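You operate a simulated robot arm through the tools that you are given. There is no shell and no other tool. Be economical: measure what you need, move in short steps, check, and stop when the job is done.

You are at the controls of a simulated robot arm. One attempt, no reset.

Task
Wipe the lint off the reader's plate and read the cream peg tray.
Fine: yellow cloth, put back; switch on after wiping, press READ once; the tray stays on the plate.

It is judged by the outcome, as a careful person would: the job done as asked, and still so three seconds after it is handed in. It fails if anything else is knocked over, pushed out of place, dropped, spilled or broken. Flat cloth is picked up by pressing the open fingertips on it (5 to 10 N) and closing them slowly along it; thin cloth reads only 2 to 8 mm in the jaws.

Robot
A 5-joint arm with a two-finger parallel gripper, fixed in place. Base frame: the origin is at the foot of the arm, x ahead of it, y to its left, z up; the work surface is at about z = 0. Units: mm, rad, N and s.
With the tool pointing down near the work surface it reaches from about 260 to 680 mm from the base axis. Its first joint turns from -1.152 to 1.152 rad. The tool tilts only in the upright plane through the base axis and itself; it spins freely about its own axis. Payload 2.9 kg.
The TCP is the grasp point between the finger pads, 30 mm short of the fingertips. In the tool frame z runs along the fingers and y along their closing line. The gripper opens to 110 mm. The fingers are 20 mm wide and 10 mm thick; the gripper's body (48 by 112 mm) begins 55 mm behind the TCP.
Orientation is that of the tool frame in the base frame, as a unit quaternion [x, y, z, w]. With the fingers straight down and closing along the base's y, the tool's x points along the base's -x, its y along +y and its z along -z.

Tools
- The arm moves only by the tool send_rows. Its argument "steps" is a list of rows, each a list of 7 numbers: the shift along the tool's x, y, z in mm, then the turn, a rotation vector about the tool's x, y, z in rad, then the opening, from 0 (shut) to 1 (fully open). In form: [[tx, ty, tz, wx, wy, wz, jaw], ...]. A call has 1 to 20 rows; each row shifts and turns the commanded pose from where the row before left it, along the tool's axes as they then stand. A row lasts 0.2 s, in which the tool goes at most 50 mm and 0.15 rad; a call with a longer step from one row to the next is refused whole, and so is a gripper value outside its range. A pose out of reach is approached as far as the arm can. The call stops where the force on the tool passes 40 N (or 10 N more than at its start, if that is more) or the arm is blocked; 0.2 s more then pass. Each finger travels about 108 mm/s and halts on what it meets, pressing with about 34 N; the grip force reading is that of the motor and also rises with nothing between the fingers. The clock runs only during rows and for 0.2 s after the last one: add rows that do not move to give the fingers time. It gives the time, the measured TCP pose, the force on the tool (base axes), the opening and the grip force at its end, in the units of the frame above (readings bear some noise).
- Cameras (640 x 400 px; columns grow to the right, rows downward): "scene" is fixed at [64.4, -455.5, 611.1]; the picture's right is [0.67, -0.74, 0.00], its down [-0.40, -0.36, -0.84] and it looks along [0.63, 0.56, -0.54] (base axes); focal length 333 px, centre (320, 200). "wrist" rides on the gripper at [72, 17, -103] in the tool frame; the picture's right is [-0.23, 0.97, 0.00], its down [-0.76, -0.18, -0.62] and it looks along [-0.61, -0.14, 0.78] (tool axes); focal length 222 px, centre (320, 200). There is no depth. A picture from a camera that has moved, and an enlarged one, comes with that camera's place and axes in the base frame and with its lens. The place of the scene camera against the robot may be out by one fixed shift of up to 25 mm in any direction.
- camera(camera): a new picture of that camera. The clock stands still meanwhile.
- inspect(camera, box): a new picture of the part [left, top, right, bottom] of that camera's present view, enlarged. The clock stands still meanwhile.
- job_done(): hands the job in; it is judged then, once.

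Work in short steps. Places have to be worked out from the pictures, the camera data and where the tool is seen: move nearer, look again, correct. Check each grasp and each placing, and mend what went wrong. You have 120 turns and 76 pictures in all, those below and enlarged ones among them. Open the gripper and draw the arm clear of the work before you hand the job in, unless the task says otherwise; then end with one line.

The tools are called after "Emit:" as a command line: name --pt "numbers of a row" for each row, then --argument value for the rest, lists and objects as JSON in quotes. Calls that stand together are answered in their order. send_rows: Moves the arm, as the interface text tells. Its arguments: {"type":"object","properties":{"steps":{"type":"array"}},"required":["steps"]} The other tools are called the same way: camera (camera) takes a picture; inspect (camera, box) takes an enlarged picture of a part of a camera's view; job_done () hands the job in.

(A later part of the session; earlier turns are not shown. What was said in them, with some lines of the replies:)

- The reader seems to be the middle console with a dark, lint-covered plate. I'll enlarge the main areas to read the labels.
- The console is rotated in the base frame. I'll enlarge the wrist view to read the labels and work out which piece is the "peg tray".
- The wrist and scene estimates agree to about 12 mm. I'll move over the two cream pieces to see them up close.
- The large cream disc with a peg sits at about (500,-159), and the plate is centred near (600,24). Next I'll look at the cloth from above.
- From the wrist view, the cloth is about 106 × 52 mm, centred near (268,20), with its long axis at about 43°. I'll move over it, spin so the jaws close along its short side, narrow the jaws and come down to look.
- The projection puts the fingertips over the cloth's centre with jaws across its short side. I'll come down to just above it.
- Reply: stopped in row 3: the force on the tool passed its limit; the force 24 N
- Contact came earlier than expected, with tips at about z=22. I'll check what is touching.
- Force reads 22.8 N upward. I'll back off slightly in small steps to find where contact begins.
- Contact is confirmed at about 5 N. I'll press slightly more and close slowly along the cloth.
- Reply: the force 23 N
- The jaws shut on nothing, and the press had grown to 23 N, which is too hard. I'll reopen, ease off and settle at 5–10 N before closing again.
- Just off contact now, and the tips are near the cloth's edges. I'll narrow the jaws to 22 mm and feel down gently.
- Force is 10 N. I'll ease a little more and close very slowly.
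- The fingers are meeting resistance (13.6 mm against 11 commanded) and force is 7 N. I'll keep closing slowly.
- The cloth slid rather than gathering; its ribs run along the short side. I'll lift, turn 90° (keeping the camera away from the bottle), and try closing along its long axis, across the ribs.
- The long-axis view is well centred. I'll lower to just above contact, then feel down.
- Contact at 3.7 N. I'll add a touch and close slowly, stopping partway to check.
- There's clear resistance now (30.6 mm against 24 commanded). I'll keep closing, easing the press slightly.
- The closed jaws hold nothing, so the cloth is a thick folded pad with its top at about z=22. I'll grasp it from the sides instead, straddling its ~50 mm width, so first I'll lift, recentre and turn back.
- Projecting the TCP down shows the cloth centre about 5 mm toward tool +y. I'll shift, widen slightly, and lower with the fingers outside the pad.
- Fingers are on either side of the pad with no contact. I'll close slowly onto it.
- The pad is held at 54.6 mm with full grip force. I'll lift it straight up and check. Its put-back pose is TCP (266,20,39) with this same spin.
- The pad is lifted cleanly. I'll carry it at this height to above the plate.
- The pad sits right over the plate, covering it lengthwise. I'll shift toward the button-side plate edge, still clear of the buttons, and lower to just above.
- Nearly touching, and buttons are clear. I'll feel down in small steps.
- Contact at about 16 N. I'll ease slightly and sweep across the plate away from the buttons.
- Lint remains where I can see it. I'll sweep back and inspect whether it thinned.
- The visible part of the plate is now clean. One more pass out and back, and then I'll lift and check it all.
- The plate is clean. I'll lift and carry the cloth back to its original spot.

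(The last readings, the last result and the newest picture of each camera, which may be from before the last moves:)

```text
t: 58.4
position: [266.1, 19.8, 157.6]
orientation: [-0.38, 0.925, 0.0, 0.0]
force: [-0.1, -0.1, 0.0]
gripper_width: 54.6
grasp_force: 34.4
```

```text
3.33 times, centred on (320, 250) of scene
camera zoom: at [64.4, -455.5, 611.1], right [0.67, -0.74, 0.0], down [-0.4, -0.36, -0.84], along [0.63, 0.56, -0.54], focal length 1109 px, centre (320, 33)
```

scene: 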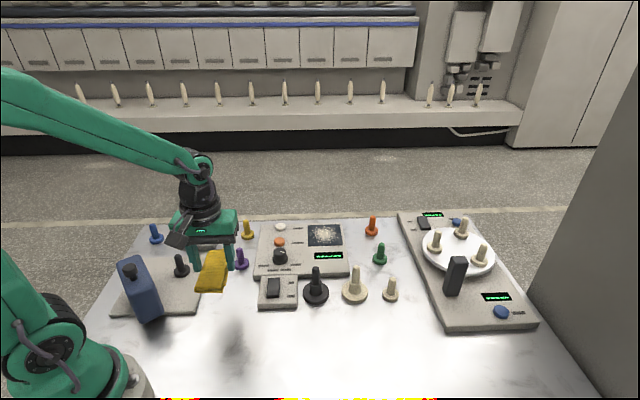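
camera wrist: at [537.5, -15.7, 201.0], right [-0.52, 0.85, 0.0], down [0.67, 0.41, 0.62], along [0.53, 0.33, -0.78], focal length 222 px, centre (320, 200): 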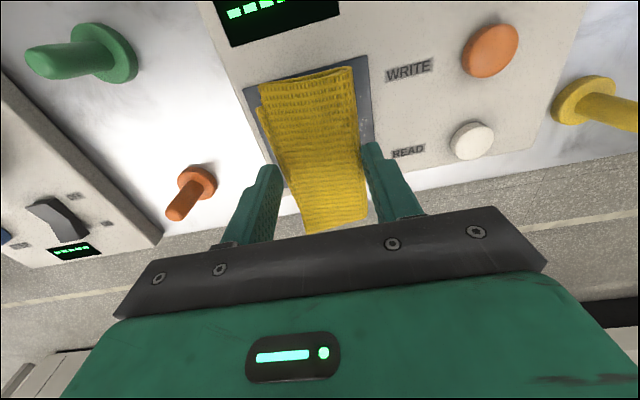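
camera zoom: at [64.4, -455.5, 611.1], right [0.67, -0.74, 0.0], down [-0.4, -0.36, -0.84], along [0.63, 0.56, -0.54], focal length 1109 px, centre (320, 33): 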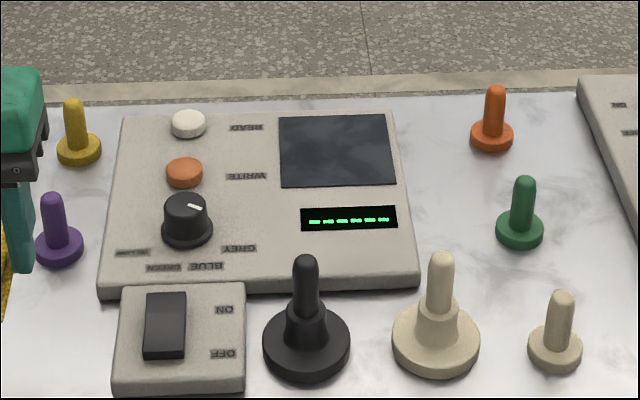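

The whole plate is clean. I'll lower the cloth back to its place, feeling for the surface at the end.

Emit:
send_rows --pt "0 0 40 0 0 0 0.3" --pt "0 0 40 0 0 0 0.3" --pt "0 0 25 0 0 0 0.3" --pt "0 0 8 0 0 0 0.3" --pt "0 0 3 0 0 0 0.3" --pt "0 0 1 0 0 0 0.3" --pt "0 0 1 0 0 0 0.3" --pt "0 0 0 0 0 0 0.3"

```text
t: 60.2
position: [264.4, 22.0, 38.7]
orientation: [-0.379, 0.925, 0.0, 0.0]
force: [-0.3, 0.0, -0.8]
gripper_width: 54.8
grasp_force: 34.0
```

Emit:
send_rows --pt "0 0 0.7 0 0 0 0.3" --pt "0 0 0.5 0 0 0 0.3" --pt "0 0 0 0 0 0 0.3"

```text
t: 61.0
position: [264.6, 22.0, 39.2]
orientation: [-0.379, 0.925, 0.0, 0.0]
force: [0.6, 0.0, -0.8]
gripper_width: 54.6
grasp_force: 33.9
```

Emit:
send_rows --pt "0 0 0.7 0 0 0 0.3" --pt "0 0 0.5 0 0 0 0.3" --pt "0 0 0 0 0 0 0.3"

```text
t: 61.8
position: [264.7, 20.9, 37.7]
orientation: [-0.381, 0.925, 0.001, 0.0]
force: [-2.0, 1.9, 10.5]
gripper_width: 54.5
grasp_force: 34.5
```

The pad is resting on the table with 10 N. I'll ease off slightly, open gradually to 77 mm and lift.

Emit:
send_rows --pt "0 0 -0.3 0 0 0 0.45" --pt "0 0 0 0 0 0 0.55" --pt "0 0 0 0 0 0 0.63" --pt "0 0 0 0 0 0 0.68" --pt "0 0 0 0 0 0 0.68" --pt "0 0 -15 0 0 0 0.68" --pt "0 0 -35 0 0 0 0.68" --pt "0 0 -40 0 0 0 0.68" --pt "0 0 -30 0 0 0 0.68" --pt "0 0 0 0 0 0 0.68"

Emit:
camera --camera "scene"

Emit:
inspect --camera "scene" --box '[100, 210, 260, 345]'

```text
t: 64.0
position: [266.2, 21.4, 158.6]
orientation: [-0.379, 0.925, 0.001, 0.001]
force: [0.5, 0.4, 0.2]
gripper_width: 74.8
grasp_force: 0.1
```

```text
39 pictures are left
```

scene: 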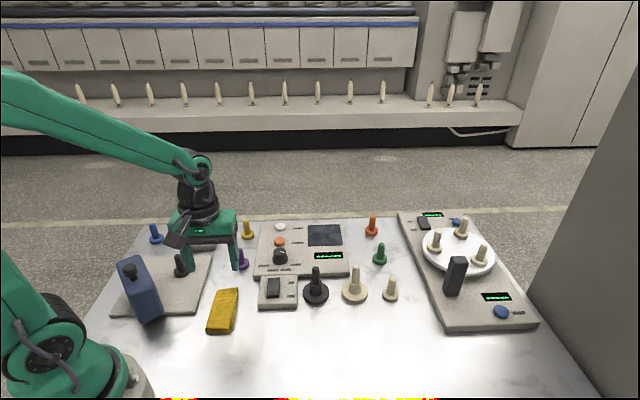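

```text
2.96 times, centred on (180, 278) of scene
camera zoom: at [64.4, -455.5, 611.1], right [0.67, -0.74, 0.0], down [-0.4, -0.36, -0.84], along [0.63, 0.56, -0.54], focal length 986 px, centre (735, -30)
```

zoom: 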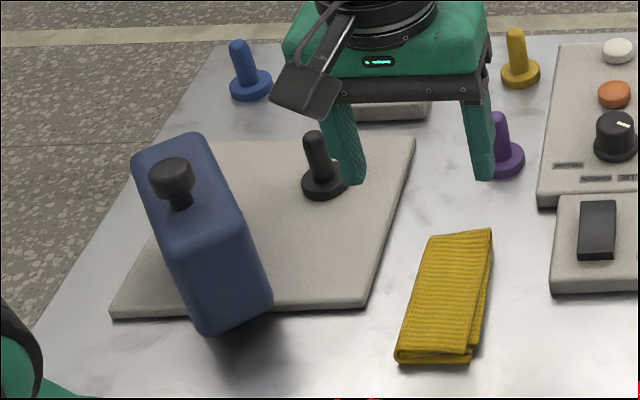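

The cloth is back in place (within a few mm). Next I'll move above the large cream peg tray near (501,-160) and look before descending.

Emit:
send_rows --pt "-5.7 -41.9 0 0 0 0 0.68" --pt "-5.7 -41.9 0 0 0 0 0.68" --pt "-5.7 -41.9 0 0 0 0 0.68" --pt "-5.7 -41.9 0 0 0 0 0.68" --pt "-5.7 -41.9 0 0 0 0 0.68" --pt "-5.7 -41.9 0 0 0 0 0.6" --pt "-5.7 -41.9 0 0 0 0 0.5" --pt "0 0 0 0 0 0 0.5"

Emit:
camera --camera "wrist"

```text
t: 65.8
position: [498.3, -161.7, 157.2]
orientation: [-0.379, 0.925, 0.0, 0.0]
force: [0.8, 0.0, -0.4]
gripper_width: 54.9
grasp_force: 0.1
```

```text
37 pictures are left
camera wrist: at [435.8, -200.6, 260.6], right [-0.52, 0.85, 0.0], down [0.67, 0.41, 0.62], along [0.53, 0.33, -0.78], focal length 222 px, centre (320, 200)
```

wrist: 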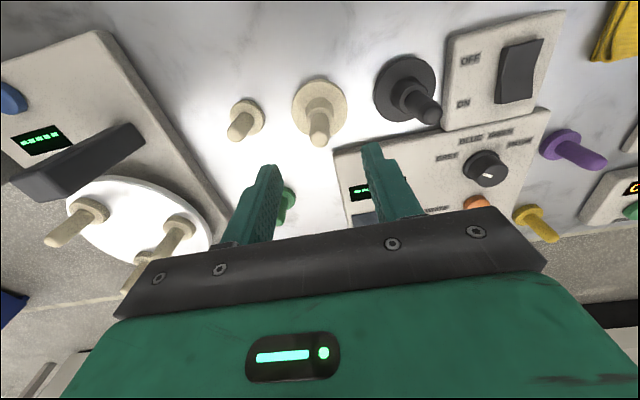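

The tray's peg is at (501.5,-160.4) with its top at z≈83, so the tool is nearly above it. I'll correct by 2 mm and descend to grip the peg at z≈66.

Emit:
send_rows --pt "-2 -0.7 20 0 0 0 0.5" --pt "0 0 30 0 0 0 0.5" --pt "0 0 25 0 0 0 0.5" --pt "0 0 14 0 0 0 0.5" --pt "0 0 0 0 0 0 0.5"

Emit:
inspect --camera "scene" --box '[290, 230, 420, 320]'

Emit:
camera --camera "wrist"

```text
t: 67.0
position: [502.1, -158.4, 69.1]
orientation: [-0.379, 0.925, 0.001, -0.001]
force: [0.2, 0.4, 0.3]
gripper_width: 54.9
grasp_force: 0.0
```

```text
4.44 times, centred on (355, 275) of scene
camera zoom: at [64.4, -455.5, 611.1], right [0.67, -0.74, 0.0], down [-0.4, -0.36, -0.84], along [0.63, 0.56, -0.54], focal length 1478 px, centre (164, -133)
```

zoom: 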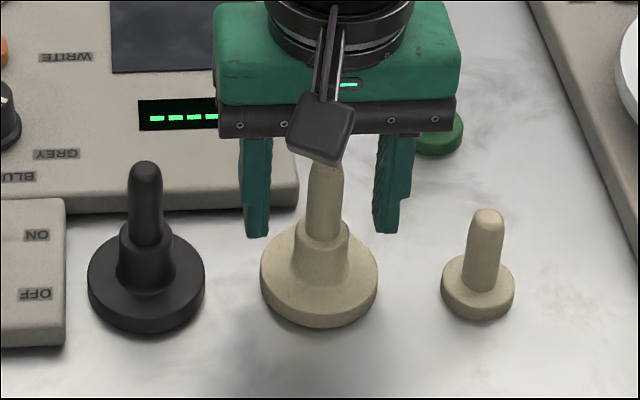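

```text
35 pictures are left
camera wrist: at [438.6, -197.5, 171.5], right [-0.52, 0.85, 0.0], down [0.67, 0.41, 0.62], along [0.53, 0.33, -0.78], focal length 222 px, centre (320, 200)
```

wrist: 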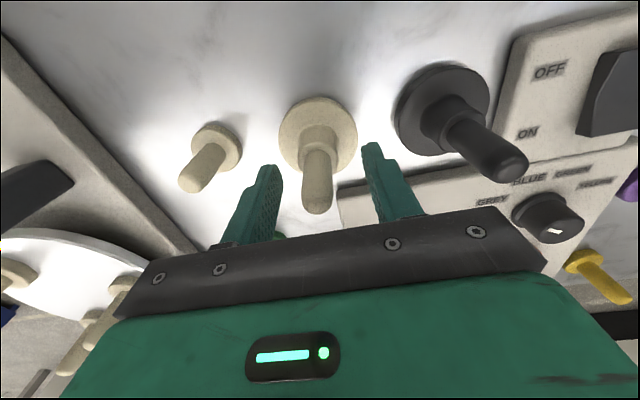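

The peg is centred between the pads. Closing slowly.

Emit:
send_rows --pt "0 0 0 0 0 0 0.42" --pt "0 0 0 0 0 0 0.35" --pt "0 0 0 0 0 0 0.28" --pt "0 0 0 0 0 0 0.22" --pt "0 0 0 0 0 0 0.17" --pt "0 0 0 0 0 0 0.12" --pt "0 0 0 0 0 0 0.07" --pt "0 0 0 0 0 0 0.03" --pt "0 0 0 0 0 0 0.03"

```text
t: 69.0
position: [501.7, -157.4, 69.3]
orientation: [-0.38, 0.925, 0.001, 0.0]
force: [-0.4, -0.3, -0.6]
gripper_width: 26.4
grasp_force: 33.7
```

A width of 26 mm means the tips are on the collar rather than the 18 mm peg. I'll open, rise 9 mm and close again on the peg itself.

Emit:
send_rows --pt "0 0 0 0 0 0 0.3" --pt "0 0 0 0 0 0 0.4" --pt "0 0 -9 0 0 0 0.4" --pt "0 0 0 0 0 0 0.3" --pt "0 0 0 0 0 0 0.22" --pt "0 0 0 0 0 0 0.16" --pt "0 0 0 0 0 0 0.1" --pt "0 0 0 0 0 0 0.04" --pt "0 0 0 0 0 0 0.04"

Emit:
inspect --camera "scene" --box '[290, 230, 420, 320]'

```text
t: 71.0
position: [500.8, -159.0, 76.8]
orientation: [-0.379, 0.925, 0.0, 0.0]
force: [0.0, 0.5, 0.7]
gripper_width: 16.4
grasp_force: 34.4
```

```text
4.44 times, centred on (355, 275) of scene
camera zoom: at [64.4, -455.5, 611.1], right [0.67, -0.74, 0.0], down [-0.4, -0.36, -0.84], along [0.63, 0.56, -0.54], focal length 1478 px, centre (164, -133)
```

zoom: 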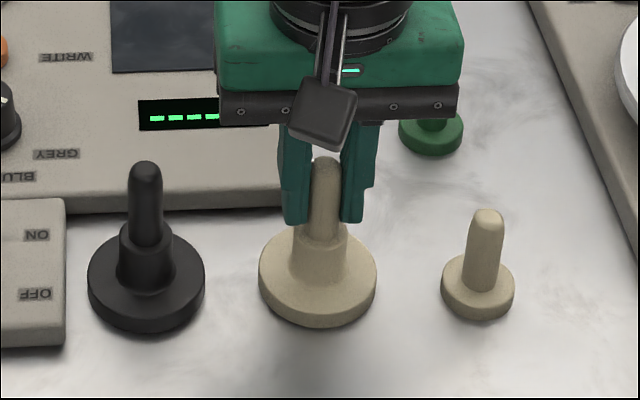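

The peg is gripped at 16.4 mm. I'll lift and carry the tray over the plate centre at about (599,22).

Emit:
send_rows --pt "0 0 -15 0 0 0 0.04" --pt "0 0 -35 0 0 0 0.04" --pt "0 0 -40 0 0 0 0.04" --pt "0 0 0 0 0 0 0.04" --pt "-28 8.6 0 0 0 0 0.04" --pt "-28 8.6 0 0 0 0 0.04" --pt "-28 8.6 0 0 0 0 0.04" --pt "-28 8.6 0 0 0 0 0.04" --pt "-28 8.6 0 0 0 0 0.04" --pt "-28 8.6 0 0 0 0 0.04" --pt "-28.8 8.5 0 0 0 0 0.04" --pt "0 0 0 0 0 0 0.04" --pt "0 0 25 0 0 0 0.04" --pt "0 0 20 0 0 0 0.04" --pt "0 0 0 0 0 0 0.04"

Emit:
camera --camera "wrist"

Emit:
inspect --camera "scene" --box '[240, 170, 410, 290]'

```text
t: 74.2
position: [599.3, 22.8, 122.6]
orientation: [-0.38, 0.925, 0.0, 0.0]
force: [0.4, -0.2, -0.4]
gripper_width: 16.9
grasp_force: 34.1
```

```text
33 pictures are left
camera wrist: at [536.0, -15.6, 225.2], right [-0.52, 0.85, 0.0], down [0.67, 0.41, 0.62], along [0.53, 0.33, -0.78], focal length 222 px, centre (320, 200)
```

wrist: 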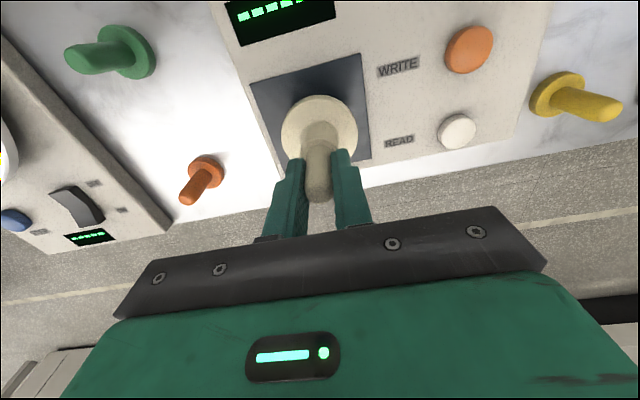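

```text
3.33 times, centred on (325, 230) of scene
camera zoom: at [64.5, -455.5, 611.1], right [0.67, -0.74, 0.0], down [-0.4, -0.36, -0.84], along [0.63, 0.56, -0.54], focal length 1109 px, centre (303, 100)
```

zoom: 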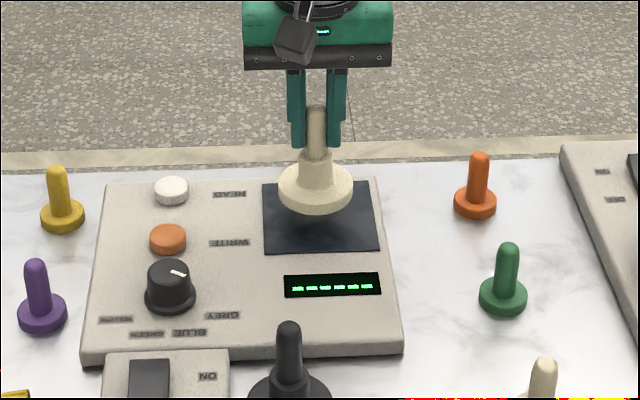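

The plate corners give a centre of (600,21), so the tray is well centred. Lowering, feeling for contact at about z=97.

Emit:
send_rows --pt "0 0 14 0 0 0 0.04" --pt "0 0 7 0 0 0 0.04" --pt "0 0 1.5 0 0 0 0.04" --pt "0 0 1 0 0 0 0.04" --pt "0 0 0 0 0 0 0.04"

```text
t: 75.4
position: [601.1, 23.6, 99.6]
orientation: [-0.379, 0.925, 0.0, 0.0]
force: [0.8, 0.1, -0.8]
gripper_width: 16.6
grasp_force: 33.9
```

Emit:
send_rows --pt "0 0 1 0 0 0 0.04" --pt "0 0 1 0 0 0 0.04" --pt "0 0 0 0 0 0 0.04"

```text
t: 76.2
position: [600.7, 22.8, 98.3]
orientation: [-0.38, 0.925, -0.001, 0.0]
force: [-1.0, 0.9, 3.2]
gripper_width: 16.8
grasp_force: 34.3
```

Light contact (3 N). I'll add a touch more, then open slowly and rise.

Emit:
send_rows --pt "0 0 0.2 0 0 0 0.04" --pt "0 0 0 0 0 0 0.17" --pt "0 0 0 0 0 0 0.25" --pt "0 0 0 0 0 0 0.35" --pt "0 0 0 0 0 0 0.35" --pt "0 0 -20 0 0 0 0.35" --pt "0 0 -35 0 0 0 0.35" --pt "0 0 -35 0 0 0 0.35" --pt "0 0 0 0 0 0 0.35"

Emit:
camera --camera "wrist"

Emit:
inspect --camera "scene" --box '[240, 190, 400, 310]'

```text
t: 78.2
position: [598.7, 21.7, 188.6]
orientation: [-0.379, 0.925, 0.0, -0.001]
force: [-0.8, 0.2, 0.7]
gripper_width: 38.6
grasp_force: 0.1
```

```text
31 pictures are left
camera wrist: at [535.5, -18.1, 291.9], right [-0.52, 0.85, 0.0], down [0.67, 0.41, 0.62], along [0.53, 0.33, -0.78], focal length 222 px, centre (320, 200)
```

wrist: 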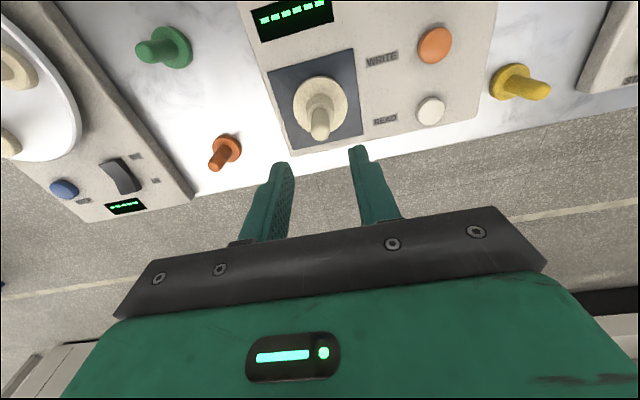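

```text
3.33 times, centred on (320, 250) of scene
camera zoom: at [64.4, -455.5, 611.1], right [0.67, -0.74, 0.0], down [-0.4, -0.36, -0.84], along [0.63, 0.56, -0.54], focal length 1109 px, centre (320, 33)
```

zoom: 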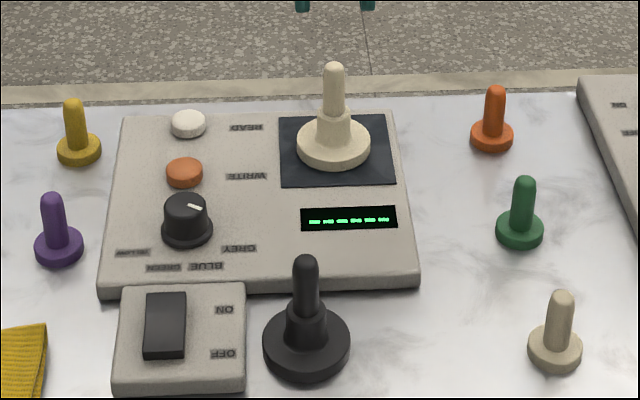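

The tray stands centred on the plate. Next I'll go over to the power switch near (372,-25) with jaws closing, and look at the rocker.

Emit:
send_rows --pt "34 21 0 0 0 0 0.3" --pt "34 21 0 0 0 0 0.2" --pt "34 21 0 0 0 0 0.1" --pt "34 21 0 0 0 0 0" --pt "34 21 0 0 0 0 0" --pt "34 21 0 0 0 0 0" --pt "0 0 20 0 0 0 0" --pt "0 0 20 0 0 0 0" --pt "0 0 0 0 0 0 0"

Emit:
inspect --camera "wrist" --box '[200, 10, 440, 210]'

Emit:
inspect --camera "scene" --box '[250, 265, 310, 315]'

```text
t: 80.2
position: [367.0, -32.1, 148.0]
orientation: [-0.379, 0.925, 0.0, 0.0]
force: [0.6, 0.0, 0.3]
gripper_width: 0.0
grasp_force: 33.7
```

```text
2.00 times, centred on (320, 110) of wrist
camera zoom: at [303.4, -71.2, 251.3], right [-0.52, 0.85, 0.0], down [0.67, 0.41, 0.62], along [0.53, 0.33, -0.78], focal length 444 px, centre (320, 380)
```

zoom: 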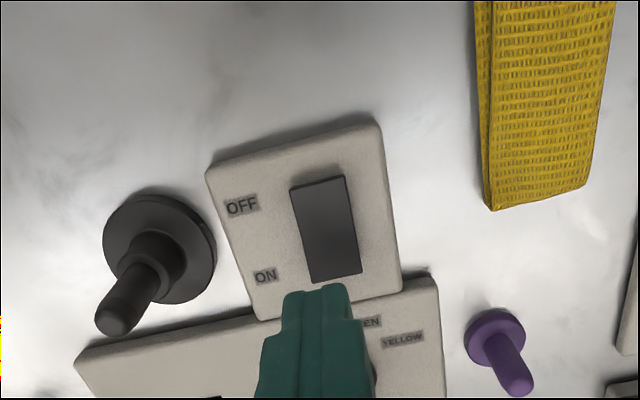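

```text
8.00 times, centred on (280, 290) of scene
camera zoom: at [64.4, -455.5, 611.1], right [0.67, -0.74, 0.0], down [-0.4, -0.36, -0.84], along [0.63, 0.56, -0.54], focal length 2661 px, centre (640, -520)
```

zoom: 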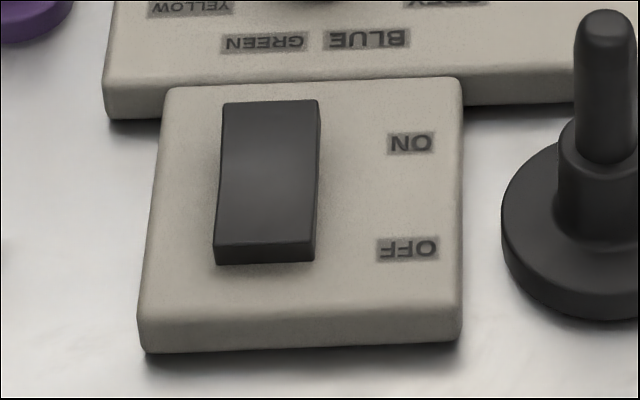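

I need to tell which end of the rocker is down. Let me enlarge it from the wrist camera.

Emit:
inspect --camera "wrist" --box '[290, 80, 360, 160]'

Emit:
inspect --camera "scene" --box '[400, 205, 470, 250]'

```text
5.00 times, centred on (325, 120) of wrist
camera zoom: at [303.4, -71.2, 251.3], right [-0.52, 0.85, 0.0], down [0.67, 0.41, 0.62], along [0.53, 0.33, -0.78], focal length 1111 px, centre (295, 600)
```

zoom: 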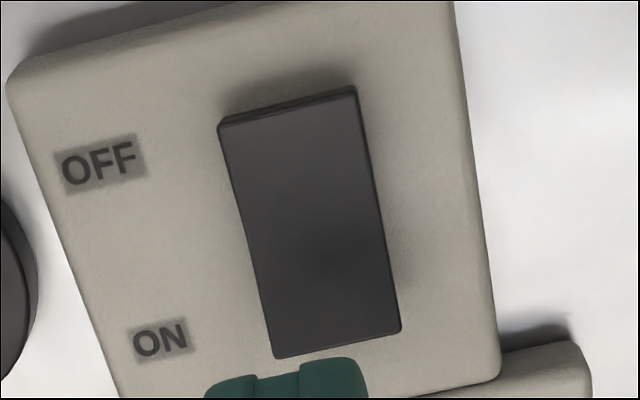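

```text
8.89 times, centred on (435, 228) of scene
camera zoom: at [64.4, -455.5, 611.1], right [0.67, -0.74, 0.0], down [-0.4, -0.36, -0.84], along [0.63, 0.56, -0.54], focal length 2957 px, centre (-702, -44)
```

zoom: 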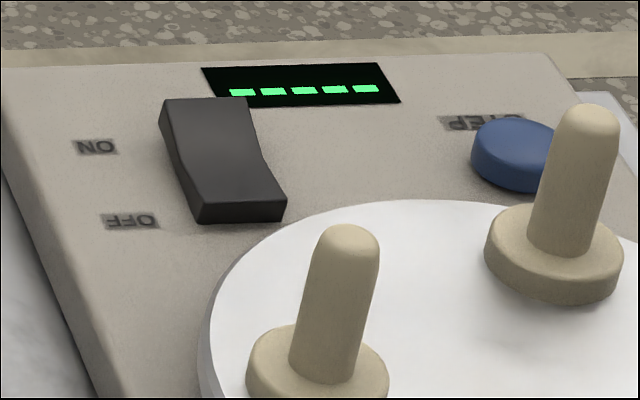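

Pressing the ON end (nearest the console) is the safe action either way. Its end midpoint is near (392,-4), so I'll position the closed fingertips about 8 mm inside it and descend partway to verify.

Emit:
send_rows --pt "-30 1.8 0 0 0 0 0" --pt "0 0 25 0 0 0 0" --pt "0 0 25 0 0 0 0" --pt "0 0 25 0 0 0 0" --pt "0 0 8 0 0 0 0" --pt "0 0 0 0 0 0 0"

Emit:
inspect --camera "scene" --box '[240, 255, 310, 315]'

Emit:
inspect --camera "wrist" --box '[240, 60, 400, 220]'

```text
t: 81.6
position: [387.3, -8.7, 63.2]
orientation: [-0.379, 0.925, 0.0, 0.0]
force: [0.0, 0.9, 1.3]
gripper_width: 0.2
grasp_force: 33.9
```

```text
6.67 times, centred on (275, 285) of scene
camera zoom: at [64.4, -455.5, 611.1], right [0.67, -0.74, 0.0], down [-0.4, -0.36, -0.84], along [0.63, 0.56, -0.54], focal length 2218 px, centre (620, -367)
```

zoom: 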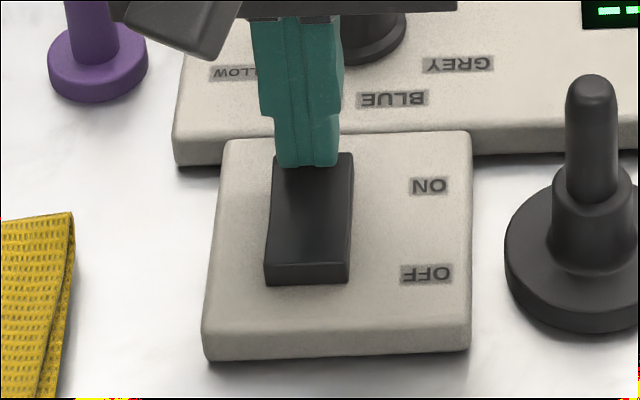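

```text
2.50 times, centred on (320, 140) of wrist
camera zoom: at [322.9, -47.8, 166.7], right [-0.52, 0.85, 0.0], down [0.67, 0.41, 0.62], along [0.53, 0.33, -0.78], focal length 555 px, centre (320, 350)
```

zoom: 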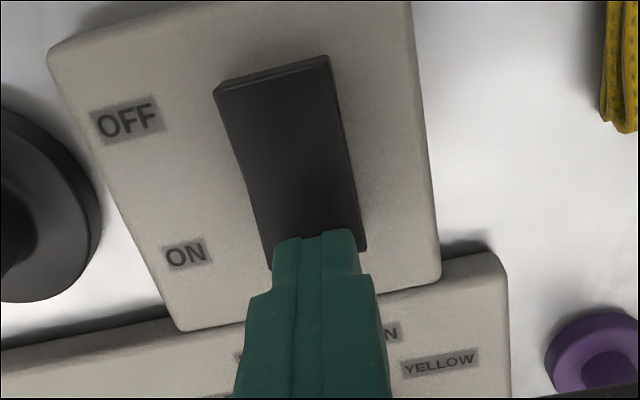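

The tips are over the rocker's ON half. Lowering gently until it moves or force builds.

Emit:
send_rows --pt "0 0 2 0 0 0 0" --pt "0 0 2 0 0 0 0" --pt "0 0 2 0 0 0 0" --pt "0 0 0 0 0 0 0"

```text
t: 82.4
position: [386.9, -9.2, 60.6]
orientation: [-0.379, 0.925, 0.0, 0.001]
force: [-1.8, -0.4, 5.3]
gripper_width: 0.0
grasp_force: 33.1
stopped in row 4: the force on the tool passed its limit (the readings are from after the stop); the commanded pose is now the measured one
```

Emit:
inspect --camera "scene" --box '[240, 205, 360, 315]'

Emit:
inspect --camera "wrist" --box '[240, 60, 400, 220]'

```text
3.64 times, centred on (300, 260) of scene
camera zoom: at [64.4, -455.5, 611.1], right [0.67, -0.74, 0.0], down [-0.4, -0.36, -0.84], along [0.63, 0.56, -0.54], focal length 1210 px, centre (393, -18)
```

zoom: 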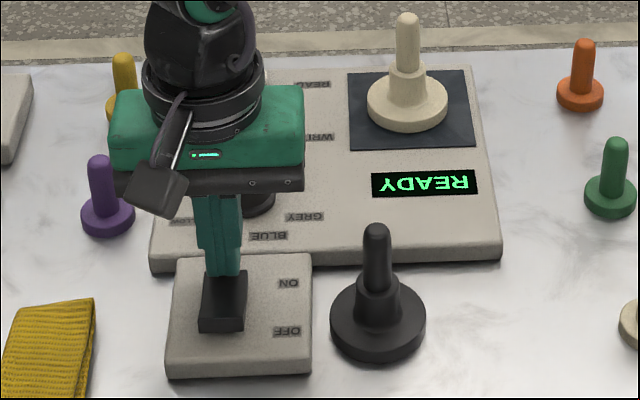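

```text
2.50 times, centred on (320, 140) of wrist
camera zoom: at [323.1, -47.7, 163.2], right [-0.52, 0.85, 0.0], down [0.67, 0.41, 0.62], along [0.53, 0.33, -0.78], focal length 555 px, centre (320, 350)
```

zoom: 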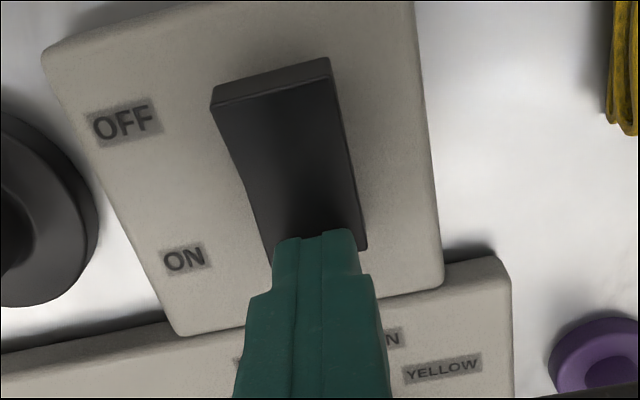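

The display reads READY. I'll lift and move above the white READ button near (537,131).

Emit:
send_rows --pt "0 0 -20 0 0 0 0" --pt "0 0 -40 0 0 0 0" --pt "0 0 -20 0 0 0 0" --pt "-41 -1 0 0 0 0 0" --pt "-41 -1 0 0 0 0 0" --pt "-41 -1 0 0 0 0 0" --pt "-41 -1 0 0 0 0 0" --pt "-41 -1 0 0 0 0 0" --pt "0 0 0 0 0 0 0"

Emit:
camera --camera "wrist"

```text
t: 84.4
position: [536.2, 134.4, 138.9]
orientation: [-0.379, 0.925, 0.001, 0.0]
force: [-0.5, 0.1, 0.2]
gripper_width: 0.1
grasp_force: 34.8
```

```text
21 pictures are left
camera wrist: at [473.0, 95.1, 243.0], right [-0.52, 0.85, 0.0], down [0.67, 0.41, 0.62], along [0.53, 0.33, -0.78], focal length 222 px, centre (320, 200)
```

wrist: 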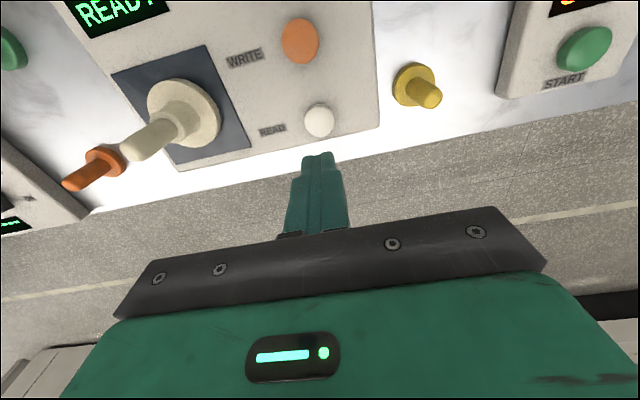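

The fingertips are right above READ at (535.6,134.7). Descending to just above it.

Emit:
send_rows --pt "0 0 30 0 0 0 0" --pt "0 0 30 0 0 0 0" --pt "0 0 12 0 0 0 0" --pt "0 0 0 0 0 0 0"

Emit:
inspect --camera "scene" --box '[240, 205, 360, 285]'

```text
t: 85.4
position: [534.9, 132.2, 67.6]
orientation: [-0.379, 0.925, 0.0, 0.001]
force: [-0.3, -0.2, 0.8]
gripper_width: 0.0
grasp_force: 33.8
```

```text
5.00 times, centred on (300, 245) of scene
camera zoom: at [64.4, -455.5, 611.1], right [0.67, -0.74, 0.0], down [-0.4, -0.36, -0.84], along [0.63, 0.56, -0.54], focal length 1663 px, centre (420, -25)
```

zoom: 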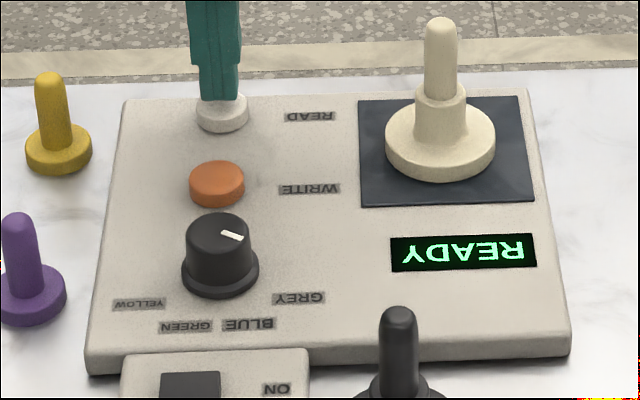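

Aligned over READ, tray and READY unchanged. Pressing down in small steps.

Emit:
send_rows --pt "0 0 2 0 0 0 0" --pt "0 0 2 0 0 0 0" --pt "0 0 1 0 0 0 0" --pt "0 0 1 0 0 0 0"

```text
t: 86.4
position: [535.3, 132.0, 62.3]
orientation: [-0.379, 0.925, 0.0, 0.0]
force: [0.2, 0.6, -0.3]
gripper_width: 0.0
grasp_force: 33.6
```

Emit:
send_rows --pt "0 0 1 0 0 0 0" --pt "0 0 1 0 0 0 0" --pt "0 0 1 0 0 0 0"

```text
t: 87.2
position: [535.3, 133.1, 58.0]
orientation: [-0.381, 0.925, -0.001, 0.001]
force: [-0.5, 1.3, 3.1]
gripper_width: 0.0
grasp_force: 34.3
```

Contact with the button (3 N). I'll continue the same press.

Emit:
send_rows --pt "0 0 1 0 0 0 0" --pt "0 0 1 0 0 0 0" --pt "0 0 0 0 0 0 0"

Emit:
inspect --camera "scene" --box '[240, 205, 360, 285]'

```text
t: 88.0
position: [535.4, 131.2, 57.0]
orientation: [-0.38, 0.925, 0.0, 0.0]
force: [-1.5, 0.8, 3.9]
gripper_width: 0.0
grasp_force: 33.7
```

```text
5.00 times, centred on (300, 245) of scene
camera zoom: at [64.4, -455.5, 611.1], right [0.67, -0.74, 0.0], down [-0.4, -0.36, -0.84], along [0.63, 0.56, -0.54], focal length 1663 px, centre (420, -25)
```

zoom: 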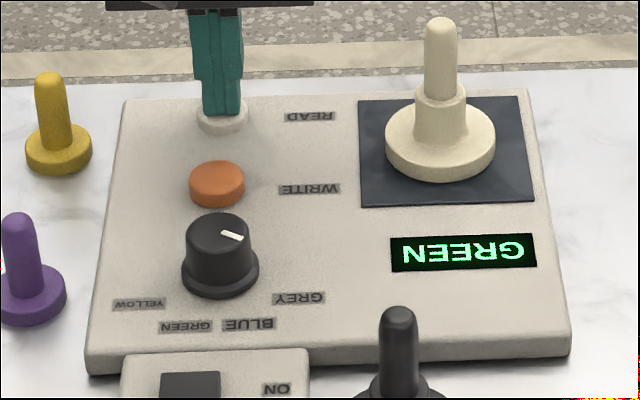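

The display shows the reading "GREEN". I'll lift straight up, draw the arm back clear and open the gripper.

Emit:
send_rows --pt "0 0 -20 0 0 0 0" --pt "0 0 -40 0 0 0 0" --pt "0 0 -45 0 0 0 0" --pt "0 0 -45 0 0 0 0.3" --pt "0 0 -45 0 0 0 0.7" --pt "40 0 0 0 0 0 1" --pt "40 0 0 0 0 0 1" --pt "40 0 0 0 0 0 1" --pt "40 0 0 0 0 0 1" --pt "0 0 0 0 0 0 1" --pt "0 0 0 0 0 0 1"

Emit:
camera --camera "scene"

Emit:
inspect --camera "scene" --box '[240, 205, 400, 315]'

```text
t: 90.4
position: [420.9, 20.6, 253.0]
orientation: [-0.379, 0.925, 0.0, 0.0]
force: [-0.3, -0.2, -0.6]
gripper_width: 109.7
grasp_force: 0.1
```

```text
18 pictures are left
```

scene: 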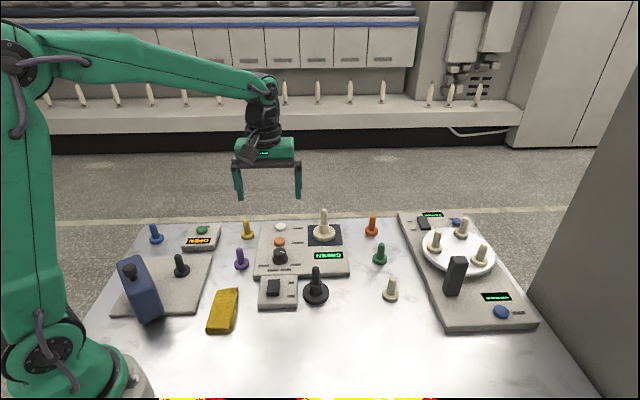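

```text
3.64 times, centred on (320, 260) of scene
camera zoom: at [64.4, -455.5, 611.1], right [0.67, -0.74, 0.0], down [-0.4, -0.36, -0.84], along [0.63, 0.56, -0.54], focal length 1210 px, centre (320, -18)
```

zoom: 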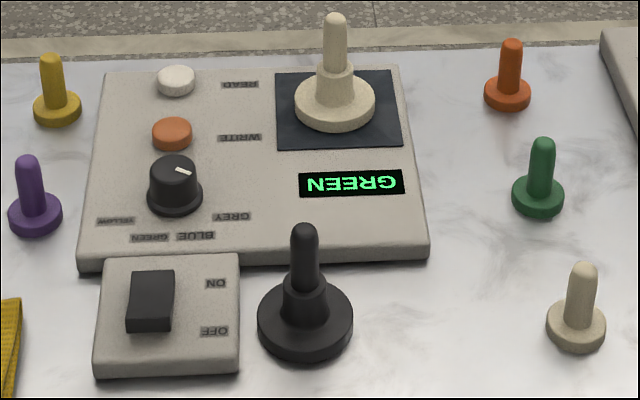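

Everything looks in order. I'll check the far device's display before handing in.

Emit:
inspect --camera "scene" --box '[390, 200, 550, 335]'

```text
2.96 times, centred on (470, 268) of scene
camera zoom: at [64.4, -455.5, 611.1], right [0.67, -0.74, 0.0], down [-0.4, -0.36, -0.84], along [0.63, 0.56, -0.54], focal length 986 px, centre (-124, 0)
```

zoom: 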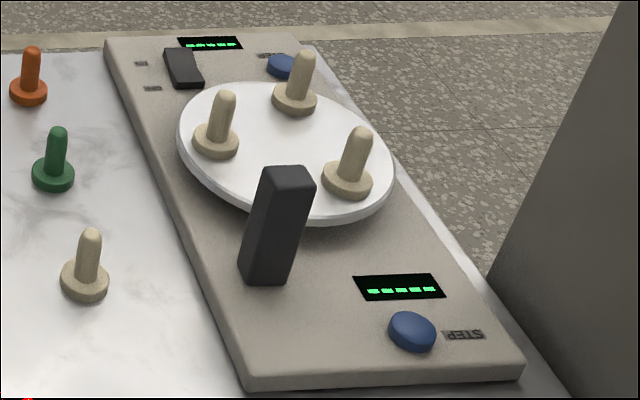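

The turntable device is unchanged, so I'm handing in.

Emit:
job_done

```text
The job is handed in.
```

The lint is off the plate and the yellow cloth is back within a few mm of its spot. I switched the reader on after wiping and pressed READ once. The cream peg tray (I took this to be the larger of the two loose cream pieces) reads GREEN and is still on the plate.
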